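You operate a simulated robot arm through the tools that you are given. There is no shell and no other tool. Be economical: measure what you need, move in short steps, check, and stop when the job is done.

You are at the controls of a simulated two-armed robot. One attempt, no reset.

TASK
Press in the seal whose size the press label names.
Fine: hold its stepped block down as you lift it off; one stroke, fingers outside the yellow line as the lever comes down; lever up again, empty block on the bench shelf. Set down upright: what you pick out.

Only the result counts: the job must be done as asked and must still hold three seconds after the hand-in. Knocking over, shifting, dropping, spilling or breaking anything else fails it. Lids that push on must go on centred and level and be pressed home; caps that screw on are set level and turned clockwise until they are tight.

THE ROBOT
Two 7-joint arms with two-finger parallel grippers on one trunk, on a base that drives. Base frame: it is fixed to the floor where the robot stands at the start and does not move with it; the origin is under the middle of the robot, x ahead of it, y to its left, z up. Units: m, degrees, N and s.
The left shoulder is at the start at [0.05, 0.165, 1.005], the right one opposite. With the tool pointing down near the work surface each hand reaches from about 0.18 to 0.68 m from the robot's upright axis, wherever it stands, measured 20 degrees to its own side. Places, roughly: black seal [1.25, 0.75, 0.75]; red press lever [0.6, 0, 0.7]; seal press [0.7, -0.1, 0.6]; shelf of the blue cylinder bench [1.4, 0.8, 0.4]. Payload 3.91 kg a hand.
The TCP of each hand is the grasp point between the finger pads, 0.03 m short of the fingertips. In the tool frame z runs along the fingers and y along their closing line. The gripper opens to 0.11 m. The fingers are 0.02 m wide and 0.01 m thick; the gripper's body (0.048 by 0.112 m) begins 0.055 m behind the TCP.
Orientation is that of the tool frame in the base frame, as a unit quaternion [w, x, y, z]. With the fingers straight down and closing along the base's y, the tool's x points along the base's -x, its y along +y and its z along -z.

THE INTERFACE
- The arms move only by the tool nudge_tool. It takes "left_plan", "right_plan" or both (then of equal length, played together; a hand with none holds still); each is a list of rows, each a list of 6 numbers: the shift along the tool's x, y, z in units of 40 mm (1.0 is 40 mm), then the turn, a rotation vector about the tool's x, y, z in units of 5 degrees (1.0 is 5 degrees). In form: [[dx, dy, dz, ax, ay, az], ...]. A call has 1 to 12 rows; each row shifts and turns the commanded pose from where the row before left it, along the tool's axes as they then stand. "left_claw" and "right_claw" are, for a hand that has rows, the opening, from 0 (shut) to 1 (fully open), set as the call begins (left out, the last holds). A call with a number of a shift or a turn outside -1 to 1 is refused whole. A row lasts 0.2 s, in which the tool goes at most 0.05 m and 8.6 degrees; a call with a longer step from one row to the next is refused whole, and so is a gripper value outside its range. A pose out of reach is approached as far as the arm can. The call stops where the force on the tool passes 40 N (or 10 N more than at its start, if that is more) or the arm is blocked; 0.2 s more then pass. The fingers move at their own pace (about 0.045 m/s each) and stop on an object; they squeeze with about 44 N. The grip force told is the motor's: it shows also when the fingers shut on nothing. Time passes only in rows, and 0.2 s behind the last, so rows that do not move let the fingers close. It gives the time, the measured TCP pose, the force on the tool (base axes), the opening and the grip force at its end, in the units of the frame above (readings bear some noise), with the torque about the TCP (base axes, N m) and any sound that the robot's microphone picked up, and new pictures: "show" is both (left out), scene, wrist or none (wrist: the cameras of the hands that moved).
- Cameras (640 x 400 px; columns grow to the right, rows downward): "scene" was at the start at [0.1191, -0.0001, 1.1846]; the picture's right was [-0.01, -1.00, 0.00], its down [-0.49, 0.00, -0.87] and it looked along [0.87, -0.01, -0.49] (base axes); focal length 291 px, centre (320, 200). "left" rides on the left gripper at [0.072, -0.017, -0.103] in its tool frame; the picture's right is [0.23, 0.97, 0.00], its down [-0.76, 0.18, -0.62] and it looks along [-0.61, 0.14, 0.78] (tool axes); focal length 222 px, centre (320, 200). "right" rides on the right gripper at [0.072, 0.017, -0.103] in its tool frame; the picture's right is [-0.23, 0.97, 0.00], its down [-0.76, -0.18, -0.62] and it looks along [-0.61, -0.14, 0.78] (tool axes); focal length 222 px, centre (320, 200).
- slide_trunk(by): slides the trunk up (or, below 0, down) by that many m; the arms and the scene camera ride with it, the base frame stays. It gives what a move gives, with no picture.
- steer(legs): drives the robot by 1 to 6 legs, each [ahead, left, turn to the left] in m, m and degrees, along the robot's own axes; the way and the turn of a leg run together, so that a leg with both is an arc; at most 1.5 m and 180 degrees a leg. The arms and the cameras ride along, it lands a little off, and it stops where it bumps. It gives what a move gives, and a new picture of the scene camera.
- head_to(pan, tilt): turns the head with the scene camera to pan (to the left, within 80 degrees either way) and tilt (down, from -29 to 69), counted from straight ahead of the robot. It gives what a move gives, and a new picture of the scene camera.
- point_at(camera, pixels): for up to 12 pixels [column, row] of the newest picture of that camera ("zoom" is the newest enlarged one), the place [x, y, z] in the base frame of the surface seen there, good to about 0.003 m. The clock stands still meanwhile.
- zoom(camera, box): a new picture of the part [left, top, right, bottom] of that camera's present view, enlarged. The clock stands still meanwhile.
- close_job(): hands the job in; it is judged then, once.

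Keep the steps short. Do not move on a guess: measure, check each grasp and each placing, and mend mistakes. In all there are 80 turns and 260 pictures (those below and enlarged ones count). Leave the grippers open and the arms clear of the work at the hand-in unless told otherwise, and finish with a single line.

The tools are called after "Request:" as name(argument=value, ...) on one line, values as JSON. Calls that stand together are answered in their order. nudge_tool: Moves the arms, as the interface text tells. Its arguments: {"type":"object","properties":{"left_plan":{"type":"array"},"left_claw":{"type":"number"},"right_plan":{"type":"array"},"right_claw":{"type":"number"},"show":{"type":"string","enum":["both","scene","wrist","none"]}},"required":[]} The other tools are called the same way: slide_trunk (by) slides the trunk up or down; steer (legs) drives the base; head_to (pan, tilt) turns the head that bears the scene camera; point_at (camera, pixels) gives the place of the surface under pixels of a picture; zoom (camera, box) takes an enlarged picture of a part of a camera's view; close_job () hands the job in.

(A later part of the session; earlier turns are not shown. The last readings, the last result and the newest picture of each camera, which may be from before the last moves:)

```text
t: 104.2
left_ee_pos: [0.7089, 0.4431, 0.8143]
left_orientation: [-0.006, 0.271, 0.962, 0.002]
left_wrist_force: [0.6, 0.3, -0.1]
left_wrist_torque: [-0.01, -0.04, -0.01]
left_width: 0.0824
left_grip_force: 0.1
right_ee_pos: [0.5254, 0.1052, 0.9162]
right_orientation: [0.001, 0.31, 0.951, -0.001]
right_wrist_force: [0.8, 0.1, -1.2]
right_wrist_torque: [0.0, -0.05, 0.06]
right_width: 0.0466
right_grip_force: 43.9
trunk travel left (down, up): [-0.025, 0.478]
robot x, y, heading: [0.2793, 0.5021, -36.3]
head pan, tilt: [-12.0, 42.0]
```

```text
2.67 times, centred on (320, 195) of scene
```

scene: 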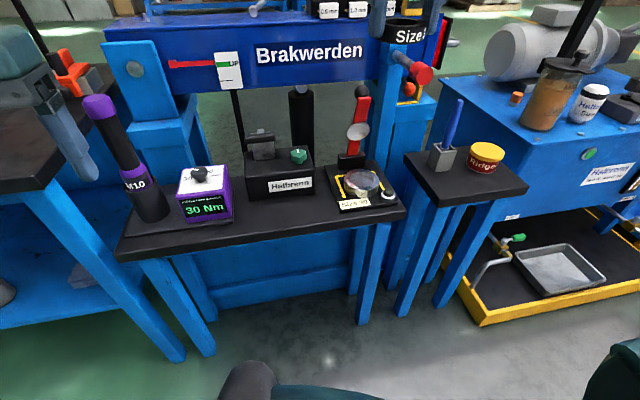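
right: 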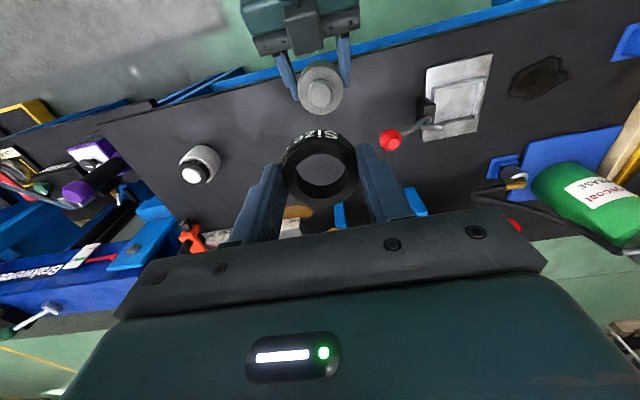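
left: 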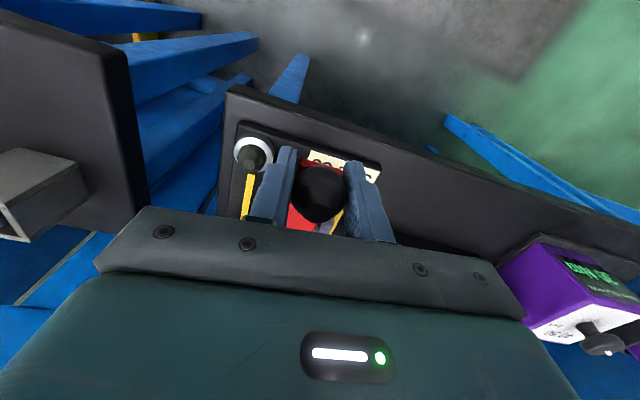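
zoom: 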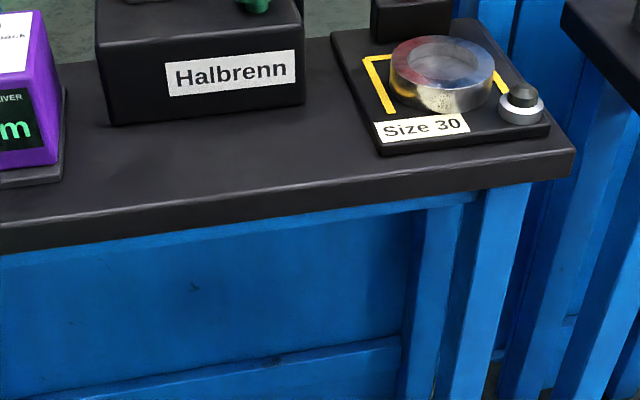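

The strip in front of the "Halbrenn" box is free; I measure it around zoom (250,155).

Request:
point_at(camera="zoom", pixels=[[250, 150], [250, 110], [250, 185], [250, 195], [330, 130], [380, 150], [110, 125], [305, 102], [440, 70], [410, 75], [200, 160], [345, 140]])

```text
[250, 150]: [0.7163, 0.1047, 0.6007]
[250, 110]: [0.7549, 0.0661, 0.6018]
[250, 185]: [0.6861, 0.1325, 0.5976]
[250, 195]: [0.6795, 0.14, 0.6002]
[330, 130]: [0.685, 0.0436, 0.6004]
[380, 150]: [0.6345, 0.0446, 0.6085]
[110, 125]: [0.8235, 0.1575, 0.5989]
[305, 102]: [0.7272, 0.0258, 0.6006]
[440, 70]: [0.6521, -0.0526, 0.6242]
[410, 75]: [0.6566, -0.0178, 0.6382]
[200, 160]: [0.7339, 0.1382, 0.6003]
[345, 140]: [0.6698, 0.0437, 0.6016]
```

I choose the spot T≈(0.696,0.088). I move the right hand over it and down to z≈0.75, then check the forearm.

Request:
nudge_tool(right_plan=[[-0.92, 0.54, 0, 0, 0, 0], [-0.92, 0.54, 0, 0, 0, 0], [-0.92, 0.54, 0, 0, 0, 0], [-0.92, 0.54, 0, 0, 0, 0], [0, 0, 0.8, 0, 0, 0], [0, 0, 0.8, 0, 0, 0], [0, 0, 0.8, 0, 0, 0], [0, 0, 0.8, 0, 0, 0], [0, 0, 0.8, 0, 0, 0]])

```text
t: 106.2
left_ee_pos: [0.7084, 0.4448, 0.8138]
left_orientation: [-0.005, 0.272, 0.962, 0.002]
left_wrist_force: [-0.4, -0.1, 0.8]
left_wrist_torque: [-0.01, 0.0, 0.01]
left_width: 0.0824
left_grip_force: 0.0
right_ee_pos: [0.6765, 0.0917, 0.7573]
right_orientation: [0.001, 0.31, 0.951, -0.001]
right_wrist_force: [1.0, 0.9, -0.2]
right_wrist_torque: [0.0, 0.02, 0.0]
right_width: 0.0466
right_grip_force: 43.8
right hand out of reach, approached as far as the arm can: row 4
trunk travel left (down, up): [-0.025, 0.478]
robot x, y, heading: [0.2769, 0.5026, -36.2]
head pan, tilt: [-12.0, 42.0]
```

scene: 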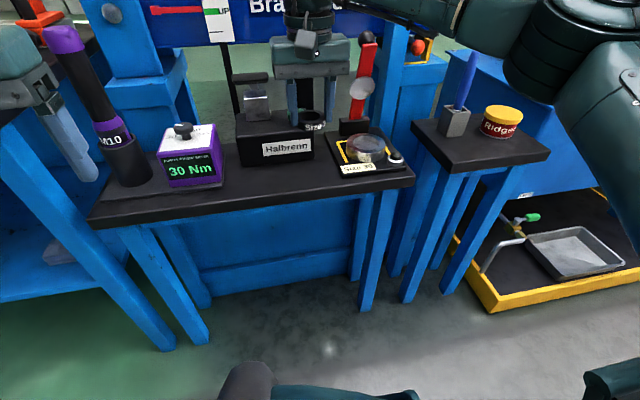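
right: 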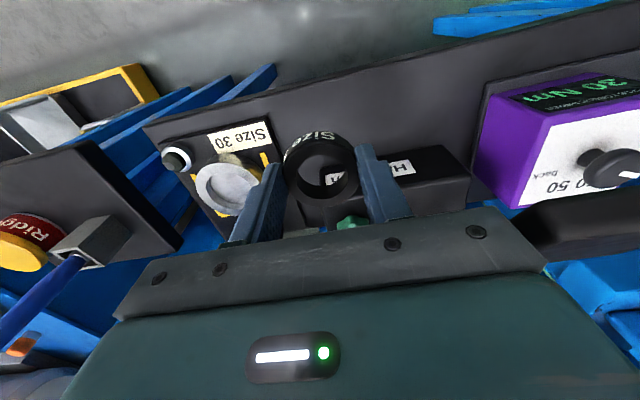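

The reach ended slightly short, with the seal 26 mm from the edge. Before lowering I measure where the right forearm runs relative to the red handle.

Request:
point_at(camera="scene", pixels=[[400, 15], [450, 20], [440, 35], [510, 40], [510, 80], [560, 100], [620, 120], [340, 15], [365, 40], [355, 90], [362, 112], [300, 45]])

```text
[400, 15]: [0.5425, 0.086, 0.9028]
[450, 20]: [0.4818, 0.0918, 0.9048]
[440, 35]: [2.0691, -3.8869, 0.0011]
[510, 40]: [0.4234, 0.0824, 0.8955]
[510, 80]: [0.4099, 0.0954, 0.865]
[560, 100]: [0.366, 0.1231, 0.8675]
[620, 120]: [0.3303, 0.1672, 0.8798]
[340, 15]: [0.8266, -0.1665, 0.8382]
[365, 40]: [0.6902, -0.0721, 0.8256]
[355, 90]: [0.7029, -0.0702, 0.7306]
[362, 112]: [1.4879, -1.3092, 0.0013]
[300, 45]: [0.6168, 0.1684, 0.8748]
```

The forearm runs back towards the robot, about 0.2 m away from the handle, so that's fine. I drive 5 cm ahead and draw the hand back 2.5 cm, then lower.

Request:
steer(legs=[[0.05, 0, 0]])

Request:
nudge_tool(right_plan=[[0.3, 0, 0, 0, 0, 0], [0.3, 0, 0, 0, 0, 0], [0, 0, 0.7, 0, 0, 0], [0, 0, 0.7, 0, 0, 0], [0, 0, 0.7, 0, 0, 0], [0, 0, 0.5, 0, 0, 0]], show="wrist")

```text
t: 107.1
left_ee_pos: [0.7496, 0.4143, 0.8131]
left_orientation: [-0.006, 0.271, 0.963, 0.002]
left_wrist_force: [0.2, 0.1, 0.2]
left_wrist_torque: [0.02, 0.01, 0.03]
left_width: 0.0824
left_grip_force: 0.1
right_ee_pos: [0.717, 0.0616, 0.7573]
right_orientation: [0.0, 0.31, 0.951, 0.0]
right_wrist_force: [0.5, 0.8, -0.4]
right_wrist_torque: [-0.02, 0.01, -0.01]
right_width: 0.0468
right_grip_force: 43.8
trunk travel left (down, up): [-0.025, 0.478]
robot x, y, heading: [0.3193, 0.4701, -36.3]
head pan, tilt: [-12.0, 42.0]
```

scene: 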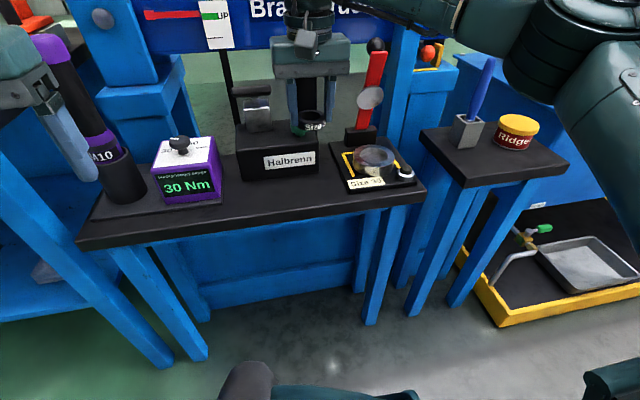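

```text
t: 108.5
left_ee_pos: [0.7485, 0.415, 0.8144]
left_orientation: [-0.005, 0.271, 0.962, 0.002]
left_wrist_force: [-0.1, 0.4, -0.2]
left_wrist_torque: [0.01, 0.01, 0.02]
left_width: 0.0827
left_grip_force: 0.0
right_ee_pos: [0.6968, 0.0743, 0.6548]
right_orientation: [0.0, 0.31, 0.951, 0.0]
right_wrist_force: [-0.2, 0.9, 0.3]
right_wrist_torque: [-0.05, -0.01, 0.02]
right_width: 0.0467
right_grip_force: 44.0
trunk travel left (down, up): [-0.025, 0.478]
robot x, y, heading: [0.3164, 0.4732, -36.0]
head pan, tilt: [-12.0, 42.0]
```

right: 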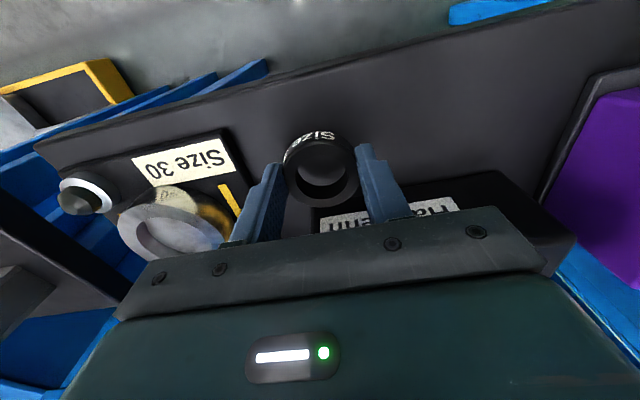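

The seal hangs about 2 cm over the strip, 5 cm from the edge. I lower to contact in small rows.

Request:
nudge_tool(right_plan=[[0, 0, 0.2, 0, 0, 0], [0, 0, 0.2, 0, 0, 0], [0, 0, 0.1, 0, 0, 0], [0, 0, 0.04, 0, 0, 0]], show="none")

Request:
zoom(camera="scene", box=[230, 80, 422, 200])

```text
t: 109.5
left_ee_pos: [0.749, 0.4153, 0.8148]
left_orientation: [-0.005, 0.272, 0.962, 0.002]
left_wrist_force: [0.8, -0.3, -0.5]
left_wrist_torque: [-0.01, -0.01, 0.01]
left_width: 0.0824
left_grip_force: 0.0
right_ee_pos: [0.6972, 0.0748, 0.6334]
right_orientation: [0.003, 0.31, 0.951, 0.001]
right_wrist_force: [-1.3, -0.6, 12.5]
right_wrist_torque: [-0.26, -0.13, -0.05]
right_width: 0.0465
right_grip_force: 44.0
trunk travel left (down, up): [-0.025, 0.478]
robot x, y, heading: [0.3155, 0.4734, -36.0]
head pan, tilt: [-12.0, 42.0]
```

```text
3.33 times, centred on (326, 140) of scene
```

zoom: 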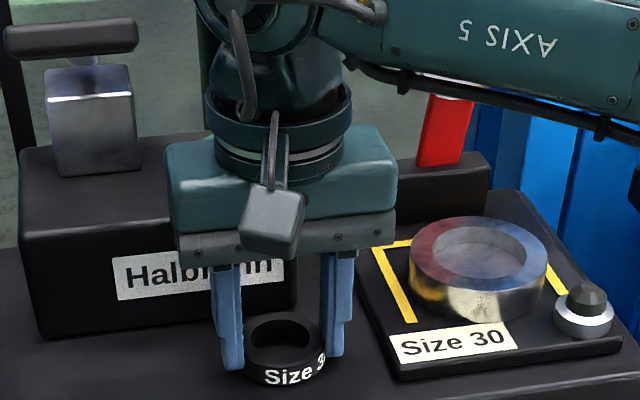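

The seal sits on the table (12 N contact). I open the right hand to 0.075, tilt it 30° about the grip point and shift it so the tips sit 6 mm above the seal's foot.

Request:
nudge_tool(right_plan=[[0, 0, -0.03, 0, 0, 0], [0, 0, 0, 0, 0, 0], [0, 0, 0, 0, 0, 0], [0, 0, -0.1, 0, -1, 0], [0, 0, 0, 0, -1, 0], [0, 0, 0, 0, -1, 0], [0, 0, 0, 0, -1, 0], [0, 0, 0, 0, -1, 0], [0.06, 0, -0.05, 0, -1, 0], [0.06, 0, 0, 0, 0, 0]], right_claw=0.68, show="wrist")

Request:
zoom(camera="scene", box=[230, 80, 422, 200])

Request:
zoom(camera="right", box=[200, 80, 440, 230])

```text
t: 111.7
left_ee_pos: [0.7486, 0.4143, 0.8139]
left_orientation: [-0.006, 0.271, 0.963, 0.002]
left_wrist_force: [0.0, 0.5, 0.3]
left_wrist_torque: [0.0, -0.02, 0.02]
left_width: 0.0823
left_grip_force: 0.0
right_ee_pos: [0.6938, 0.0777, 0.6373]
right_orientation: [0.247, 0.299, 0.918, -0.08]
right_wrist_force: [-0.6, -0.1, 0.0]
right_wrist_torque: [-0.02, 0.02, -0.01]
right_width: 0.0749
right_grip_force: 0.1
trunk travel left (down, up): [-0.025, 0.478]
robot x, y, heading: [0.3153, 0.4727, -35.6]
head pan, tilt: [-12.0, 42.0]
```

right: 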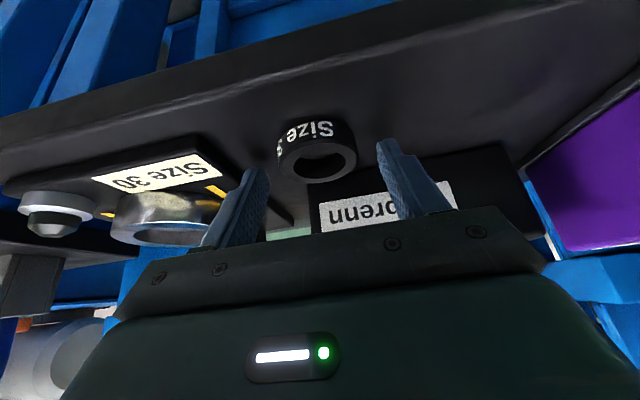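

```text
3.33 times, centred on (326, 140) of scene
```

zoom: 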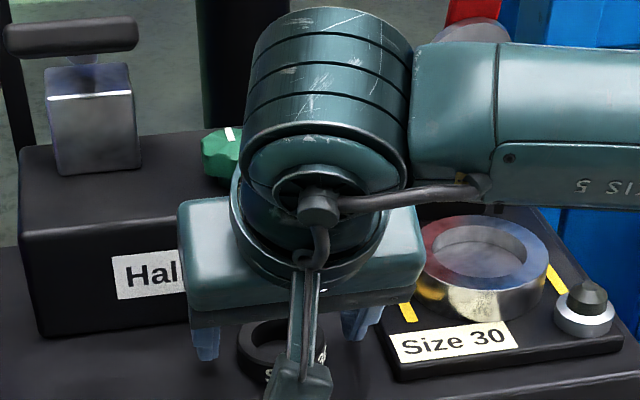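

```text
2.67 times, centred on (320, 155) of right
```

zoom: 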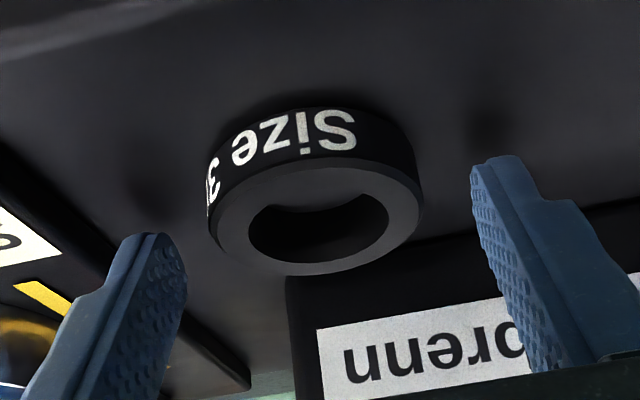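

The seal lies flat. I measure its top ring to see where the fingers must go.

Request:
point_at(camera="zoom", pixels=[[225, 225], [410, 205], [320, 185], [310, 262], [315, 176], [300, 140], [160, 240], [485, 165], [315, 105]])

```text
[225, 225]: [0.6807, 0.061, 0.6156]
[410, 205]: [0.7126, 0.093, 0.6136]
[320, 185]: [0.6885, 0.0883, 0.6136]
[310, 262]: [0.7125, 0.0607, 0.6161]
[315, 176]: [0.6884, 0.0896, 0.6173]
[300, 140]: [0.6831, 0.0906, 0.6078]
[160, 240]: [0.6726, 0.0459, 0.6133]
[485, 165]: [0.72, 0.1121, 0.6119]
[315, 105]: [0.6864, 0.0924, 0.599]
```

Seal centre ≈ (0.698,0.0765), top z 0.6155. The fingers are within 2–3 mm; I shift 3 mm back and close.

Request:
nudge_tool(right_plan=[[0.065, 0.03, -0.04, 0, 0, 0], [0, 0, 0, 0, 0, 0], [0, 0, 0, 0, 0, 0], [0, 0, 0, 0, 0, 0]], right_claw=0, show="none")

Request:
nudge_tool(right_plan=[[-0.1, 0, -0.173, 0, 0, 0], [-0.1, 0, -0.173, 0, 0, 0], [-0.2, 0, -0.346, 0, 0, 0], [-0.2, 0, -0.346, 0, 0, 0]], show="wrist")

Request:
zoom(camera="right", box=[200, 80, 440, 230])

```text
t: 112.7
left_ee_pos: [0.7487, 0.4129, 0.8137]
left_orientation: [-0.006, 0.272, 0.962, 0.002]
left_wrist_force: [-1.5, 0.2, -0.3]
left_wrist_torque: [0.03, -0.03, -0.02]
left_width: 0.0824
left_grip_force: 0.1
right_ee_pos: [0.6905, 0.0803, 0.637]
right_orientation: [0.247, 0.299, 0.918, -0.08]
right_wrist_force: [-0.2, 0.8, 0.9]
right_wrist_torque: [-0.04, -0.06, 0.0]
right_width: 0.0467
right_grip_force: 44.0
trunk travel left (down, up): [-0.025, 0.478]
robot x, y, heading: [0.317, 0.4764, -35.8]
head pan, tilt: [-12.0, 42.0]
```

```text
t: 113.7
left_ee_pos: [0.7481, 0.4148, 0.8137]
left_orientation: [-0.006, 0.272, 0.962, 0.001]
left_wrist_force: [0.0, -0.5, -0.1]
left_wrist_torque: [-0.01, -0.01, 0.02]
left_width: 0.0823
left_grip_force: 0.1
right_ee_pos: [0.6919, 0.0829, 0.6845]
right_orientation: [0.247, 0.299, 0.918, -0.08]
right_wrist_force: [0.6, 0.0, 0.1]
right_wrist_torque: [-0.02, -0.02, -0.01]
right_width: 0.0465
right_grip_force: 43.5
trunk travel left (down, up): [-0.025, 0.478]
robot x, y, heading: [0.3166, 0.4723, -36.2]
head pan, tilt: [-12.0, 42.0]
```

right: 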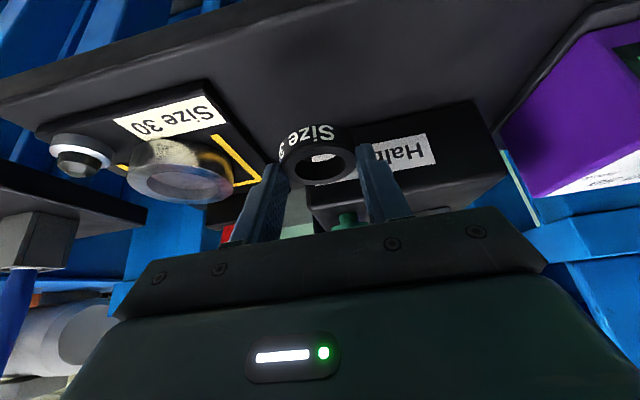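

```text
2.67 times, centred on (320, 155) of right
```

zoom: 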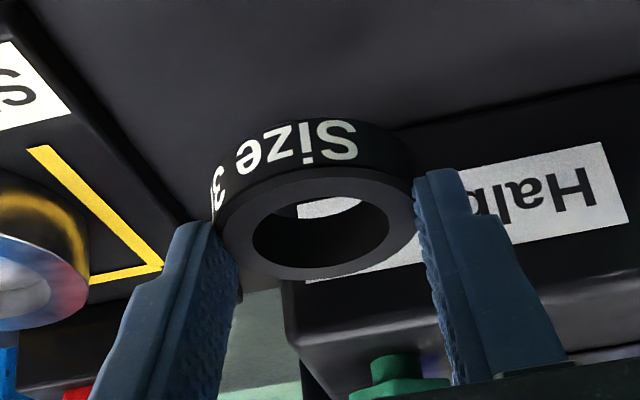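

The seal is held level. Before moving across to the cup I check the tilted forearm's position against the red handle.

Request:
zoom(camera="scene", box=[240, 0, 560, 200])

Request:
point_at(camera="zoom", pixels=[[200, 60], [260, 80], [320, 70], [380, 80], [440, 90], [500, 100], [560, 110], [320, 120], [400, 140], [330, 30], [290, 60], [250, 120]])

```text
2.00 times, centred on (400, 100) of scene
```

zoom: 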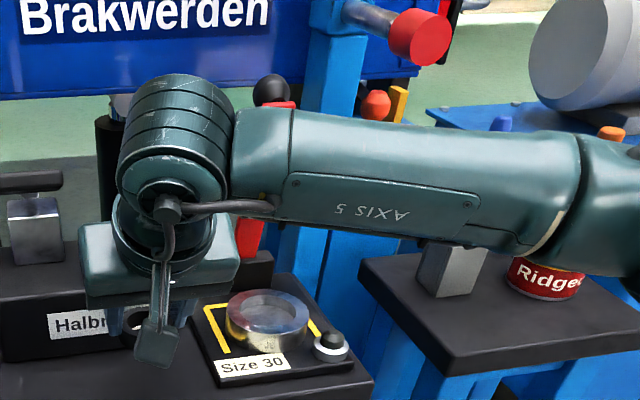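

```text
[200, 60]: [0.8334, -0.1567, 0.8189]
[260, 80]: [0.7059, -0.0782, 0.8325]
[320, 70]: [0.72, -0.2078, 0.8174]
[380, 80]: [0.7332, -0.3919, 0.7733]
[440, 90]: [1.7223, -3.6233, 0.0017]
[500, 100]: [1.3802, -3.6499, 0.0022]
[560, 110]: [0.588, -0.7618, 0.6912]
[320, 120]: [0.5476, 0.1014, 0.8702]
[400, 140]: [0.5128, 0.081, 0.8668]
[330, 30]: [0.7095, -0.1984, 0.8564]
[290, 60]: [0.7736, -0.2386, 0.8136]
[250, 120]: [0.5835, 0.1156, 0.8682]
```

The forearm will pass about 6 cm in front of the handle, which is good. I raise 2.5 cm and move over the cup.

Request:
nudge_tool(right_plan=[[-0.31, 0, -0.54, 0, 0, 0], [-0.217, -0.835, 0.125, 0, 0, 0], [-0.217, -0.835, 0.125, 0, 0, 0], [-0.217, -0.835, 0.125, 0, 0, 0], [-0.217, -0.835, 0.125, 0, 0, 0]])

Request:
zoom(camera="right", box=[200, 60, 440, 210])

```text
t: 114.9
left_ee_pos: [0.7483, 0.4146, 0.8144]
left_orientation: [-0.006, 0.272, 0.962, 0.001]
left_wrist_force: [0.1, 0.1, 0.2]
left_wrist_torque: [0.01, -0.03, 0.0]
left_width: 0.0825
left_grip_force: 0.1
right_ee_pos: [0.6436, -0.0505, 0.7089]
right_orientation: [0.245, 0.299, 0.919, -0.081]
right_wrist_force: [-0.1, -0.1, -0.2]
right_wrist_torque: [-0.02, 0.01, 0.02]
right_width: 0.0468
right_grip_force: 44.0
trunk travel left (down, up): [-0.025, 0.478]
robot x, y, heading: [0.3187, 0.4703, -35.9]
head pan, tilt: [-12.0, 42.0]
```

scene: 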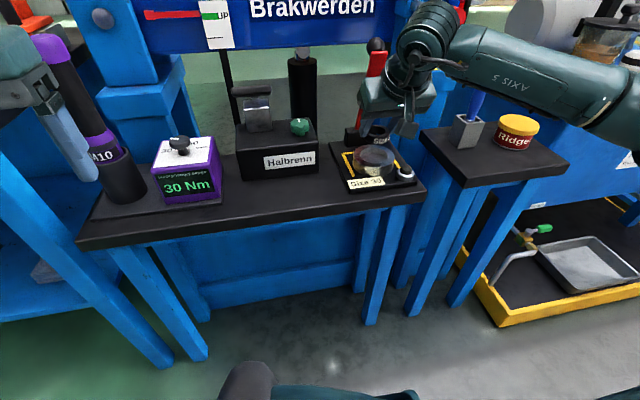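
right: 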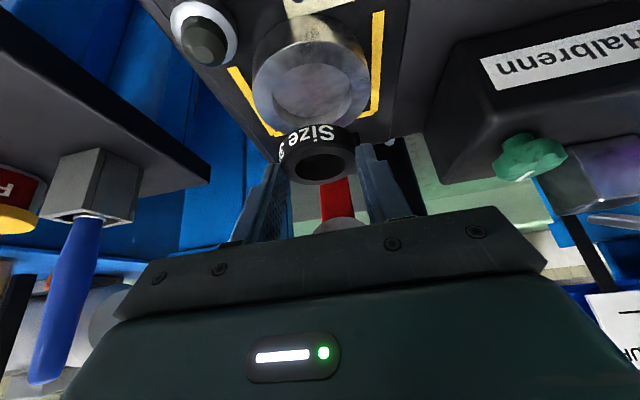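

```text
2.67 times, centred on (320, 135) of right
```

zoom: 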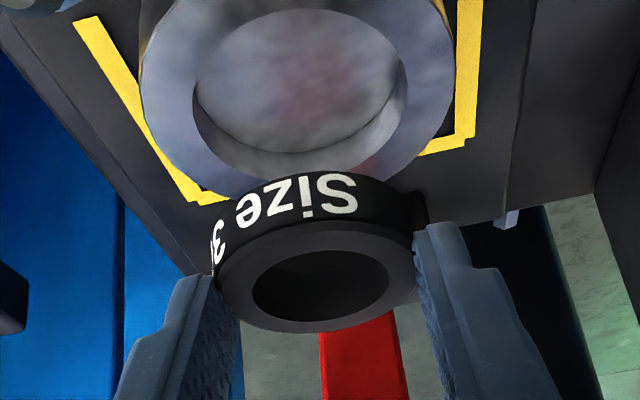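

I measure both the bore and the seal in this same view to line them up.

Request:
point_at(camera="zoom", pixels=[[188, 90], [412, 80], [300, 4], [295, 178], [150, 85], [445, 75], [222, 270], [410, 255], [322, 236], [318, 325], [240, 180], [385, 170]])

```text
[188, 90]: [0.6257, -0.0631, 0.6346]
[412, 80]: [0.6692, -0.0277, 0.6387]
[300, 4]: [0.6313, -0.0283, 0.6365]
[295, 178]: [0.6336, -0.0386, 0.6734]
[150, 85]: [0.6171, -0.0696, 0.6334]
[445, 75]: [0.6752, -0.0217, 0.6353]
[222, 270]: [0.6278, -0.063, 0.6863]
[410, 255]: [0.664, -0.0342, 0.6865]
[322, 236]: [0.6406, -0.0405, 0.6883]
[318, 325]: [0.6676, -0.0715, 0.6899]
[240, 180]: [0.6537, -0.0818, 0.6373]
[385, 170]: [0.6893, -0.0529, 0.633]
```

The bore centre comes out at ≈ (0.6485,-0.051), with the seal 3.5 mm too far forward and 2.7 mm too far right. I correct this and lower to about 6 mm above the rim.

Request:
nudge_tool(right_plan=[[0.076, 0.068, -0.044, 0, 0, 0], [0.19, 0, 0.325, 0, 0, 0], [0.19, 0, 0.325, 0, 0, 0]], show="none")

Request:
zoom(camera="right", box=[200, 80, 440, 230])

Request:
zoom(camera="scene", box=[330, 80, 442, 200])

```text
t: 115.7
left_ee_pos: [0.7498, 0.4155, 0.8137]
left_orientation: [-0.006, 0.272, 0.962, 0.002]
left_wrist_force: [-0.4, -0.3, -1.1]
left_wrist_torque: [0.0, -0.03, 0.02]
left_width: 0.0824
left_grip_force: 0.1
right_ee_pos: [0.6446, -0.0481, 0.68]
right_orientation: [0.247, 0.299, 0.918, -0.08]
right_wrist_force: [-0.2, 0.2, -0.3]
right_wrist_torque: [0.0, -0.03, 0.04]
right_width: 0.0467
right_grip_force: 44.2
trunk travel left (down, up): [-0.025, 0.478]
robot x, y, heading: [0.3156, 0.4727, -36.1]
head pan, tilt: [-12.0, 42.0]
```

```text
2.67 times, centred on (320, 155) of right
```

zoom: 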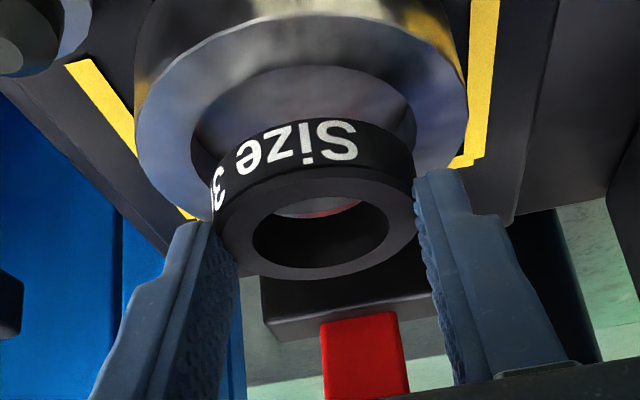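

```text
3.33 times, centred on (386, 140) of scene
```

zoom: 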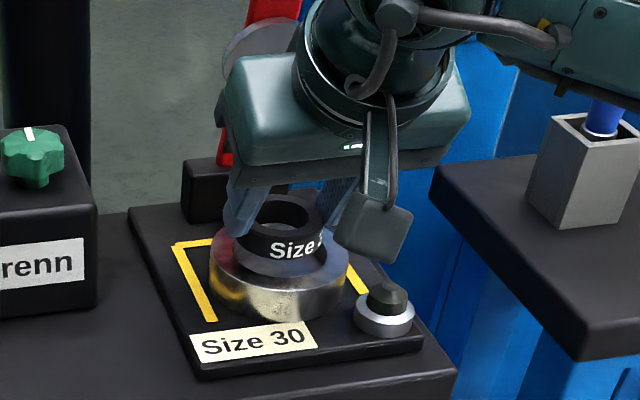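

It looks well centred. I lower in 2 mm rows, watching for contact at the rim.

Request:
nudge_tool(right_plan=[[0.025, 0, 0.0433, 0, 0, 0], [0.025, 0, 0.0433, 0, 0, 0], [0.025, 0, 0.0433, 0, 0, 0], [0.025, 0, 0.0433, 0, 0, 0], [0.025, 0, 0.0433, 0, 0, 0]], show="none")

Request:
zoom(camera="right", box=[200, 80, 440, 230])

```text
t: 116.9
left_ee_pos: [0.7489, 0.4142, 0.8126]
left_orientation: [-0.006, 0.272, 0.962, 0.002]
left_wrist_force: [0.6, 0.0, 0.1]
left_wrist_torque: [-0.01, 0.0, -0.02]
left_width: 0.082
left_grip_force: 0.0
right_ee_pos: [0.6428, -0.0464, 0.6697]
right_orientation: [0.246, 0.3, 0.918, -0.08]
right_wrist_force: [-0.5, -0.8, 0.7]
right_wrist_torque: [-0.04, 0.01, -0.04]
right_width: 0.0465
right_grip_force: 44.3
trunk travel left (down, up): [-0.025, 0.478]
robot x, y, heading: [0.3171, 0.4727, -36.2]
head pan, tilt: [-12.0, 42.0]
```

```text
2.67 times, centred on (320, 155) of right
5 turns are left
```

zoom: 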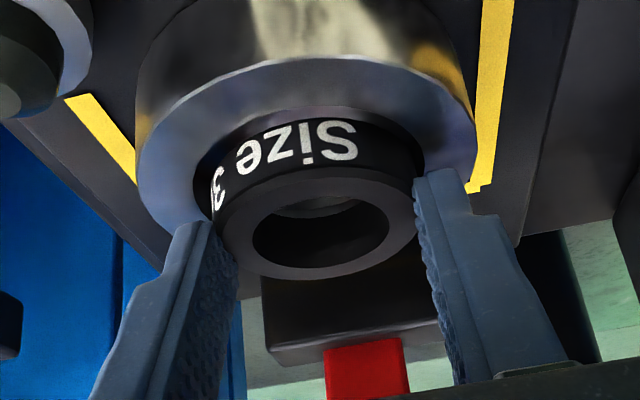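

Only five turns are left, so I batch. The seal's foot is already in the bore with no contact force. In this turn I lower 3 mm, release, withdraw the right hand, look, raise the trunk, drive back to the lever stand and measure the knob.

Request:
nudge_tool(right_plan=[[0.0375, 0, 0.065, 0, 0, 0], [0, 0, 0, 0, 0, 0]], show="none")

Request:
nudge_tool(right_plan=[[0, 0, 0, 0, 0, 0], [0, 0, 0, 0, 0, 0], [0, 0, 0, 0, 0, 0]], right_claw=0.64, show="none")

Request:
nudge_tool(right_plan=[[0, 0, -0.2, 0, 0, 0], [0, 0, -0.5, 0, 0, 0], [0, 0, -0.8, 0, 0, 0], [0, 0, -0.8, 0, 0, 0], [0, 0, -0.8, 0, 0, 0]], show="wrist")

Request:
zoom(camera="right", box=[200, 40, 440, 190])

Request:
nudge_tool(right_plan=[[-0.5, 0, -0.85, 0, 0, 0], [-0.5, 0, -0.85, 0, 0, 0], [-0.5, 0, -0.85, 0, 0, 0], [0.72, 0, -0.42, 0, 0, 0], [0.72, 0, -0.42, 0, 0, 0], [0.72, 0, -0.42, 0, 0, 0]], show="none")

Request:
slide_trunk(by=0.1)

Request:
steer(legs=[[0, -0.421, 0], [0.05, 0, 0]])

Request:
head_to(pan=12, tilt=48)

Request:
zoom(camera="scene", box=[200, 50, 360, 200])

Request:
point_at(camera="scene", pixels=[[257, 82], [265, 82], [273, 82], [281, 82], [257, 92], [265, 92], [273, 92], [281, 92], [265, 102], [273, 102], [281, 102], [270, 72]])

```text
t: 117.5
left_ee_pos: [0.7474, 0.4149, 0.8144]
left_orientation: [-0.006, 0.271, 0.962, 0.001]
left_wrist_force: [0.4, -1.0, 0.1]
left_wrist_torque: [0.03, -0.02, 0.01]
left_width: 0.0827
left_grip_force: 0.0
right_ee_pos: [0.6447, -0.0468, 0.6668]
right_orientation: [0.247, 0.299, 0.918, -0.08]
right_wrist_force: [0.1, -1.2, 0.2]
right_wrist_torque: [-0.01, -0.01, 0.0]
right_width: 0.0466
right_grip_force: 43.8
trunk travel left (down, up): [-0.025, 0.478]
robot x, y, heading: [0.3194, 0.4743, -36.2]
head pan, tilt: [-12.0, 42.0]
```

```text
t: 118.3
left_ee_pos: [0.7496, 0.4152, 0.8132]
left_orientation: [-0.007, 0.271, 0.963, 0.003]
left_wrist_force: [0.2, 0.1, -0.1]
left_wrist_torque: [0.01, 0.02, -0.01]
left_width: 0.0827
left_grip_force: 0.0
right_ee_pos: [0.6435, -0.0481, 0.6659]
right_orientation: [0.247, 0.3, 0.918, -0.081]
right_wrist_force: [-2.8, -2.0, 0.7]
right_wrist_torque: [-0.14, 0.05, -0.03]
right_width: 0.0549
right_grip_force: 0.0
trunk travel left (down, up): [-0.025, 0.478]
robot x, y, heading: [0.3165, 0.4723, -36.0]
head pan, tilt: [-12.0, 42.0]
```

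```text
t: 119.5
left_ee_pos: [0.7493, 0.4148, 0.8139]
left_orientation: [-0.006, 0.272, 0.962, 0.002]
left_wrist_force: [0.4, -0.6, -0.2]
left_wrist_torque: [-0.01, 0.01, 0.03]
left_width: 0.0823
left_grip_force: 0.0
right_ee_pos: [0.5945, -0.0087, 0.7716]
right_orientation: [0.246, 0.299, 0.918, -0.08]
right_wrist_force: [0.1, -0.3, 0.2]
right_wrist_torque: [0.0, -0.02, 0.0]
right_width: 0.0707
right_grip_force: 0.0
trunk travel left (down, up): [-0.025, 0.478]
robot x, y, heading: [0.3163, 0.473, -36.0]
head pan, tilt: [-12.0, 42.0]
```

right: 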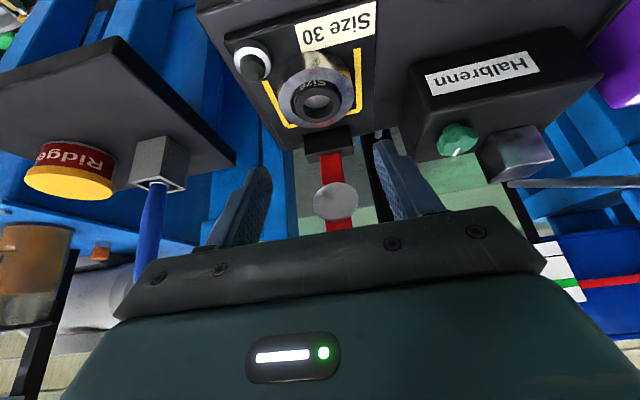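

```text
2.67 times, centred on (320, 115) of right
```

zoom: 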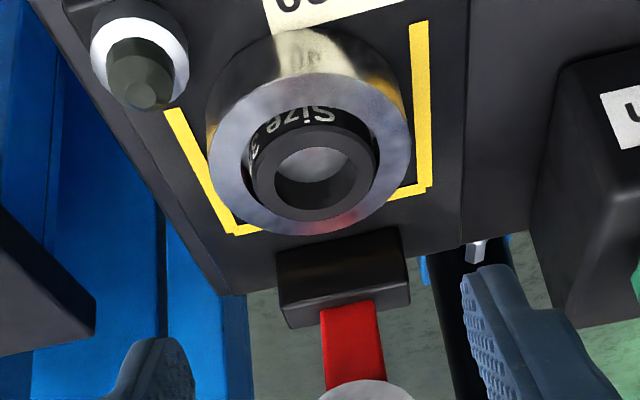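

```text
t: 120.9
left_ee_pos: [0.7483, 0.4145, 0.8136]
left_orientation: [-0.006, 0.271, 0.963, 0.002]
left_wrist_force: [0.0, -0.4, -0.7]
left_wrist_torque: [-0.01, 0.01, 0.01]
left_width: 0.0829
left_grip_force: 0.1
right_ee_pos: [0.5138, 0.0506, 0.893]
right_orientation: [0.246, 0.299, 0.919, -0.08]
right_wrist_force: [-0.2, -0.6, -0.3]
right_wrist_torque: [-0.01, -0.01, -0.03]
right_width: 0.0705
right_grip_force: 0.1
trunk travel left (down, up): [-0.025, 0.478]
robot x, y, heading: [0.3165, 0.4721, -35.7]
head pan, tilt: [-12.0, 42.0]
```

```text
t: 122.2
left_ee_pos: [0.7492, 0.415, 0.9121]
left_orientation: [-0.006, 0.271, 0.963, 0.002]
left_wrist_force: [-0.7, 0.2, 0.2]
left_wrist_torque: [0.02, -0.01, 0.0]
left_width: 0.0825
left_grip_force: 0.1
right_ee_pos: [0.5136, 0.0504, 0.9933]
right_orientation: [0.247, 0.299, 0.918, -0.08]
right_wrist_force: [0.2, 0.1, -0.2]
right_wrist_torque: [0.03, 0.03, 0.0]
right_width: 0.0704
right_grip_force: 0.1
trunk travel left (down, up): [-0.125, 0.378]
robot x, y, heading: [0.3173, 0.4741, -36.2]
head pan, tilt: [-12.0, 42.0]
```

```text
t: 125.4
left_ee_pos: [0.5404, 0.0425, 0.9131]
left_orientation: [-0.006, 0.267, 0.964, 0.002]
left_wrist_force: [-0.4, -0.3, -0.1]
left_wrist_torque: [-0.04, 0.0, 0.02]
left_width: 0.0826
left_grip_force: 0.0
right_ee_pos: [0.3083, -0.323, 0.9918]
right_orientation: [0.248, 0.296, 0.919, -0.08]
right_wrist_force: [-0.1, 0.1, -0.1]
right_wrist_torque: [0.0, 0.01, 0.04]
right_width: 0.0706
right_grip_force: 0.2
trunk travel left (down, up): [-0.125, 0.378]
robot x, y, heading: [0.1106, 0.0988, -35.7]
head pan, tilt: [-12.0, 42.0]
```

scene: 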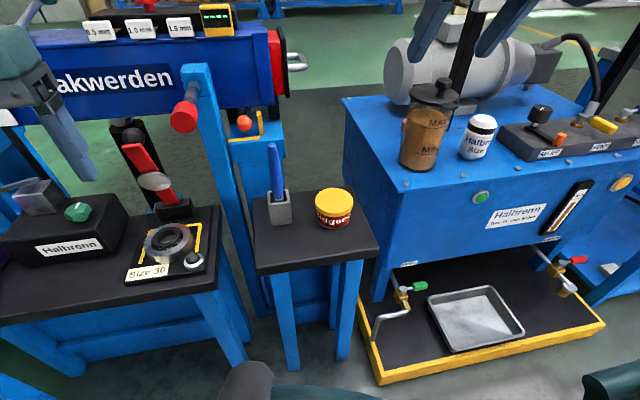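

```text
t: 126.2
left_ee_pos: [0.5403, 0.0423, 0.913]
left_orientation: [-0.006, 0.268, 0.963, 0.001]
left_wrist_force: [0.5, -0.2, 0.6]
left_wrist_torque: [0.01, -0.01, 0.01]
left_width: 0.0828
left_grip_force: 0.1
right_ee_pos: [0.308, -0.324, 0.9923]
right_orientation: [0.247, 0.296, 0.919, -0.08]
right_wrist_force: [0.0, 1.1, 0.8]
right_wrist_torque: [-0.02, 0.01, -0.02]
right_width: 0.0706
right_grip_force: 0.1
trunk travel left (down, up): [-0.125, 0.378]
robot x, y, heading: [0.1116, 0.0971, -35.7]
head pan, tilt: [12.0, 48.0]
```

scene: 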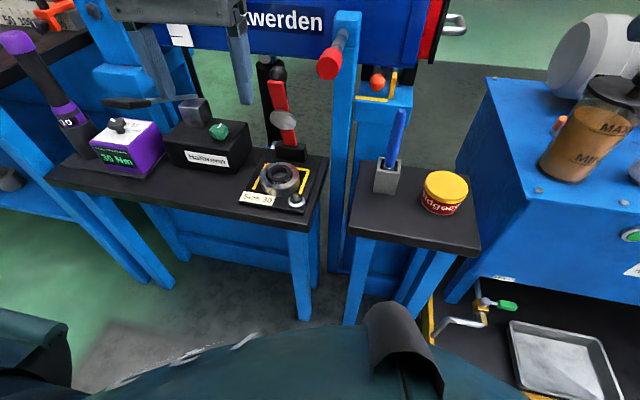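

```text
2.67 times, centred on (280, 125) of scene
```

zoom: 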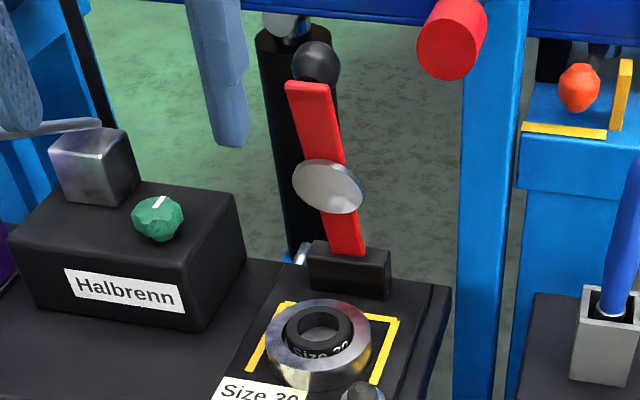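

```text
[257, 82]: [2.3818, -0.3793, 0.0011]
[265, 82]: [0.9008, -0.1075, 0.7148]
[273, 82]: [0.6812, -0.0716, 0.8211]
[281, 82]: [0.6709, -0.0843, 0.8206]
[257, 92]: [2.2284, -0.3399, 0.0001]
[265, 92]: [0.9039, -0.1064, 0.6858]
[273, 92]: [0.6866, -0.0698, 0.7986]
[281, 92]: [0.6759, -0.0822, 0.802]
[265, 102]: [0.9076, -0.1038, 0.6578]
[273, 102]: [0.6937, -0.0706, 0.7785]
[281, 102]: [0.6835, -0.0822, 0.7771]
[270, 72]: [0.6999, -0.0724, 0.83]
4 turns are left
```

The seal sits level in the cup and the lever is up, knob centre ≈ (0.700,-0.0885,0.825). In this turn the left hand goes over the knob, down, closes, and follows the arc down as one stroke with a final push. Then I look.

Request:
nudge_tool(left_plan=[[-0.851, -0.123, 0, 0, 0, 0], [-0.851, -0.123, 0, 0, 0, 0], [-0.851, -0.123, 0, 0, 0, 0], [-0.851, -0.123, 0, 0, 0, 0], [-0.851, -0.123, 0, 0, 0, 0], [-0.851, -0.123, 0, 0, 0, 0], [0, 0, 0.4, 0, 0, 0], [0, 0, 0.4, 0, 0, 0], [0, 0, 0.46, 0, 0, 0], [0, 0, 0.46, 0, 0, 0], [0, 0, 0.45, 0, 0, 0]], left_claw=0.45, show="wrist")

Request:
nudge_tool(left_plan=[[0, 0, 0, 0, 0, 0], [0, 0, 0, 0, 0, 0], [0, 0, 0, 0, 0, 0]], left_claw=0, show="scene")

Request:
nudge_tool(left_plan=[[0.143, 0.009, 0.02, 0, 0, 0], [0.143, 0.009, 0.025, 0, 0, 0], [0.143, 0.009, 0.03, 0, 0, 0], [0.143, 0.009, 0.03, 0, 0, 0], [0.15, 0.009, 0.035, 0, 0, 0], [0.15, 0.009, 0.04, 0, 0, 0], [0.15, 0.009, 0.045, 0, 0, 0], [0.15, 0.009, 0.05, 0, 0, 0], [0.148, 0.009, 0.06, 0, 0, 0], [0.148, 0.009, 0.06, 0, 0, 0], [0.148, 0.009, 0.065, 0, 0, 0], [0.148, 0.009, 0.07, 0, 0, 0]], show="none")

Request:
nudge_tool(left_plan=[[0.155, 0.012, 0.105, 0, 0, 0], [0.155, 0.012, 0.105, 0, 0, 0], [0.155, 0.012, 0.105, 0, 0, 0], [0.14, 0.012, 0.13, 0, 0, 0], [0.14, 0.012, 0.13, 0, 0, 0], [0.14, 0.012, 0.13, 0, 0, 0], [0.108, 0.01, 0.157, 0, 0, 0], [0.108, 0.01, 0.157, 0, 0, 0], [0.108, 0.01, 0.157, 0, 0, 0], [0.108, 0.01, 0.157, 0, 0, 0]], show="none")

Request:
zoom(camera="scene", box=[200, 50, 360, 210])

Request:
nudge_tool(left_plan=[[0.08, 0.007, 0.16, 0, 0, 0], [0.08, 0.007, 0.16, 0, 0, 0], [0.08, 0.007, 0.16, 0, 0, 0], [0.08, 0.007, 0.16, 0, 0, 0], [0.055, 0.007, 0.165, 0, 0, 0], [0.055, 0.007, 0.165, 0, 0, 0], [0.055, 0.007, 0.165, 0, 0, 0], [0.055, 0.007, 0.165, 0, 0, 0], [0.025, 0.007, 0.165, 0, 0, 0], [0.025, 0.007, 0.165, 0, 0, 0], [0.025, 0.007, 0.165, 0, 0, 0], [0.025, 0.007, 0.165, 0, 0, 0]], show="none")

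Request:
nudge_tool(left_plan=[[0, 0, 0.1, 0, 0, 0], [0, 0, 0.1, 0, 0, 0], [0, 0, 0.1, 0, 0, 0]], show="wrist")

Request:
zoom(camera="scene", box=[200, 90, 360, 220])

```text
t: 128.6
left_ee_pos: [0.698, -0.0881, 0.8228]
left_orientation: [-0.005, 0.268, 0.963, 0.002]
left_wrist_force: [0.1, 0.0, 0.3]
left_wrist_torque: [0.01, -0.05, 0.01]
left_width: 0.0496
left_grip_force: 0.0
right_ee_pos: [0.3074, -0.3244, 0.9916]
right_orientation: [0.248, 0.296, 0.919, -0.079]
right_wrist_force: [0.5, -0.1, 0.6]
right_wrist_torque: [0.03, 0.01, 0.0]
right_width: 0.0703
right_grip_force: 0.0
trunk travel left (down, up): [-0.125, 0.378]
robot x, y, heading: [0.1083, 0.1015, -35.7]
head pan, tilt: [12.0, 48.0]
```

left: 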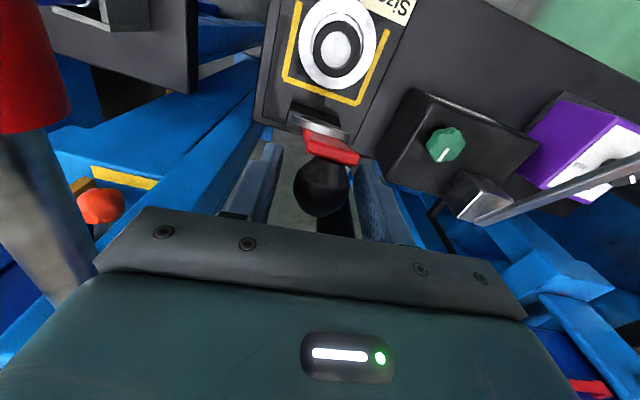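

```text
t: 129.4
left_ee_pos: [0.6986, -0.0875, 0.8224]
left_orientation: [-0.005, 0.267, 0.964, 0.003]
left_wrist_force: [2.6, 4.0, -1.0]
left_wrist_torque: [0.15, -0.11, -0.07]
left_width: 0.0311
left_grip_force: 45.3
right_ee_pos: [0.3081, -0.3231, 0.9922]
right_orientation: [0.247, 0.296, 0.919, -0.079]
right_wrist_force: [-0.5, 0.4, -0.1]
right_wrist_torque: [0.0, 0.01, 0.03]
right_width: 0.0705
right_grip_force: 0.1
trunk travel left (down, up): [-0.125, 0.378]
robot x, y, heading: [0.1135, 0.0979, -35.7]
head pan, tilt: [12.0, 48.0]
```

scene: 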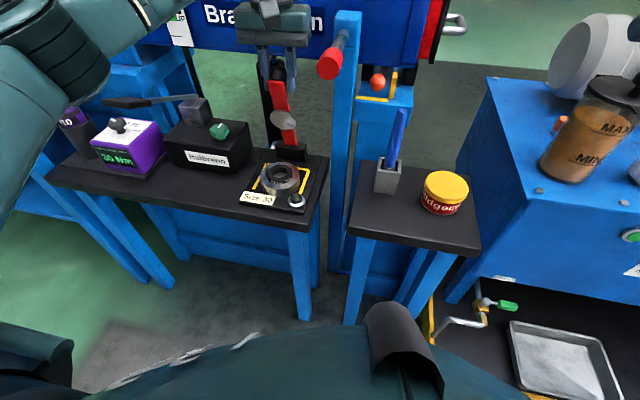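

```text
t: 132.0
left_ee_pos: [0.6444, -0.0486, 0.8017]
left_orientation: [-0.004, 0.268, 0.963, 0.003]
left_wrist_force: [21.4, -14.3, -23.8]
left_wrist_torque: [-0.29, -1.47, -0.56]
left_width: 0.0316
left_grip_force: 44.5
right_ee_pos: [0.3108, -0.3258, 0.9898]
right_orientation: [0.245, 0.295, 0.92, -0.079]
right_wrist_force: [-0.4, -0.3, 0.1]
right_wrist_torque: [-0.01, -0.01, 0.0]
right_width: 0.0705
right_grip_force: 0.0
trunk travel left (down, up): [-0.125, 0.378]
robot x, y, heading: [0.1093, 0.0965, -35.8]
head pan, tilt: [12.0, 48.0]
```

```text
t: 134.2
left_ee_pos: [0.5988, -0.0141, 0.751]
left_orientation: [-0.003, 0.266, 0.964, 0.003]
left_wrist_force: [16.3, -1.5, -0.4]
left_wrist_torque: [-0.14, -1.67, -0.6]
left_width: 0.0314
left_grip_force: 44.4
right_ee_pos: [0.3091, -0.324, 0.9925]
right_orientation: [0.247, 0.294, 0.92, -0.079]
right_wrist_force: [0.4, -0.6, 0.4]
right_wrist_torque: [-0.01, -0.05, 0.02]
right_width: 0.0702
right_grip_force: 0.1
trunk travel left (down, up): [-0.125, 0.378]
robot x, y, heading: [0.1058, 0.0979, -35.3]
head pan, tilt: [12.0, 48.0]
```

```text
2.50 times, centred on (280, 130) of scene
```

zoom: 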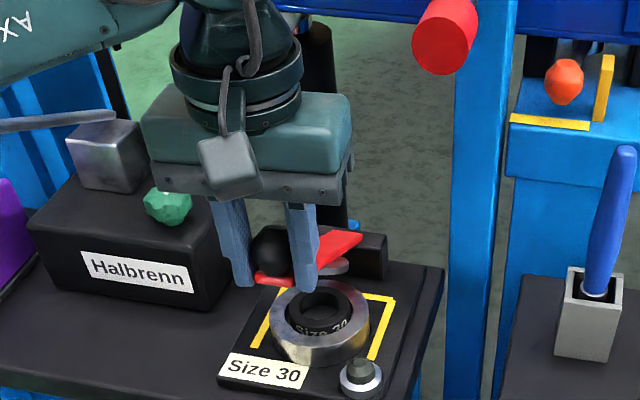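

```text
t: 136.8
left_ee_pos: [0.5768, 0.0018, 0.6737]
left_orientation: [-0.005, 0.268, 0.963, 0.002]
left_wrist_force: [5.7, 2.6, 7.5]
left_wrist_torque: [-0.71, -1.21, 0.15]
left_width: 0.0317
left_grip_force: 45.2
right_ee_pos: [0.3071, -0.3232, 0.9919]
right_orientation: [0.248, 0.296, 0.919, -0.08]
right_wrist_force: [0.0, -0.4, -0.8]
right_wrist_torque: [0.0, 0.02, 0.0]
right_width: 0.0703
right_grip_force: 0.1
trunk travel left (down, up): [-0.125, 0.378]
robot x, y, heading: [0.1097, 0.098, -35.7]
head pan, tilt: [12.0, 48.0]
```

```text
t: 137.4
left_ee_pos: [0.5764, 0.001, 0.6726]
left_orientation: [-0.004, 0.267, 0.964, -0.001]
left_wrist_force: [-6.3, 7.3, 17.9]
left_wrist_torque: [0.17, 0.22, 0.18]
left_width: 0.0317
left_grip_force: 44.7
right_ee_pos: [0.3059, -0.3236, 0.9922]
right_orientation: [0.247, 0.296, 0.919, -0.079]
right_wrist_force: [0.4, -0.1, 0.4]
right_wrist_torque: [-0.01, -0.01, 0.01]
right_width: 0.0703
right_grip_force: 0.1
trunk travel left (down, up): [-0.125, 0.378]
robot x, y, heading: [0.1082, 0.0984, -35.7]
head pan, tilt: [12.0, 48.0]
stopped in row 3 (left hand): the force on the tool passed its limit (the readings are from after the stop); the commanded pose is now the measured one
```

left: 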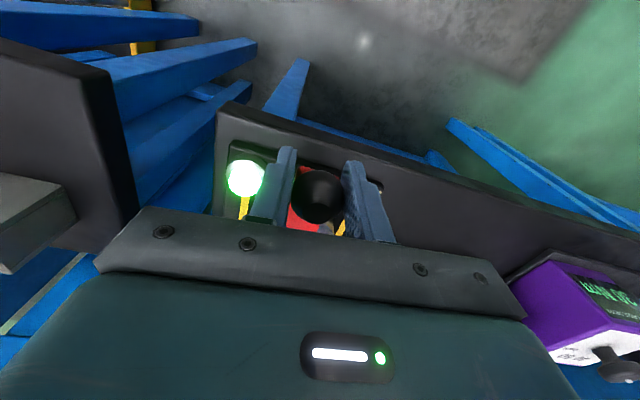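

```text
3.08 times, centred on (280, 155) of scene
3 turns are left
```

zoom: 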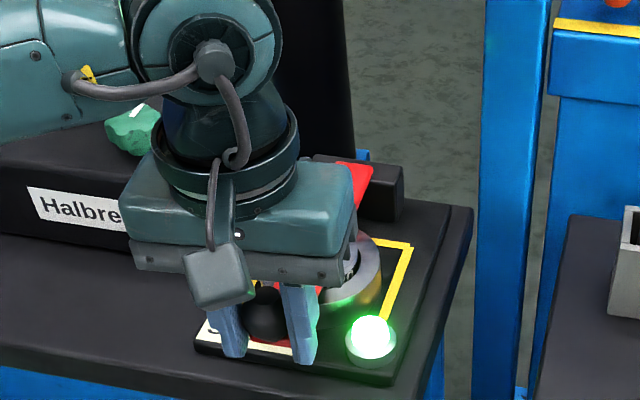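

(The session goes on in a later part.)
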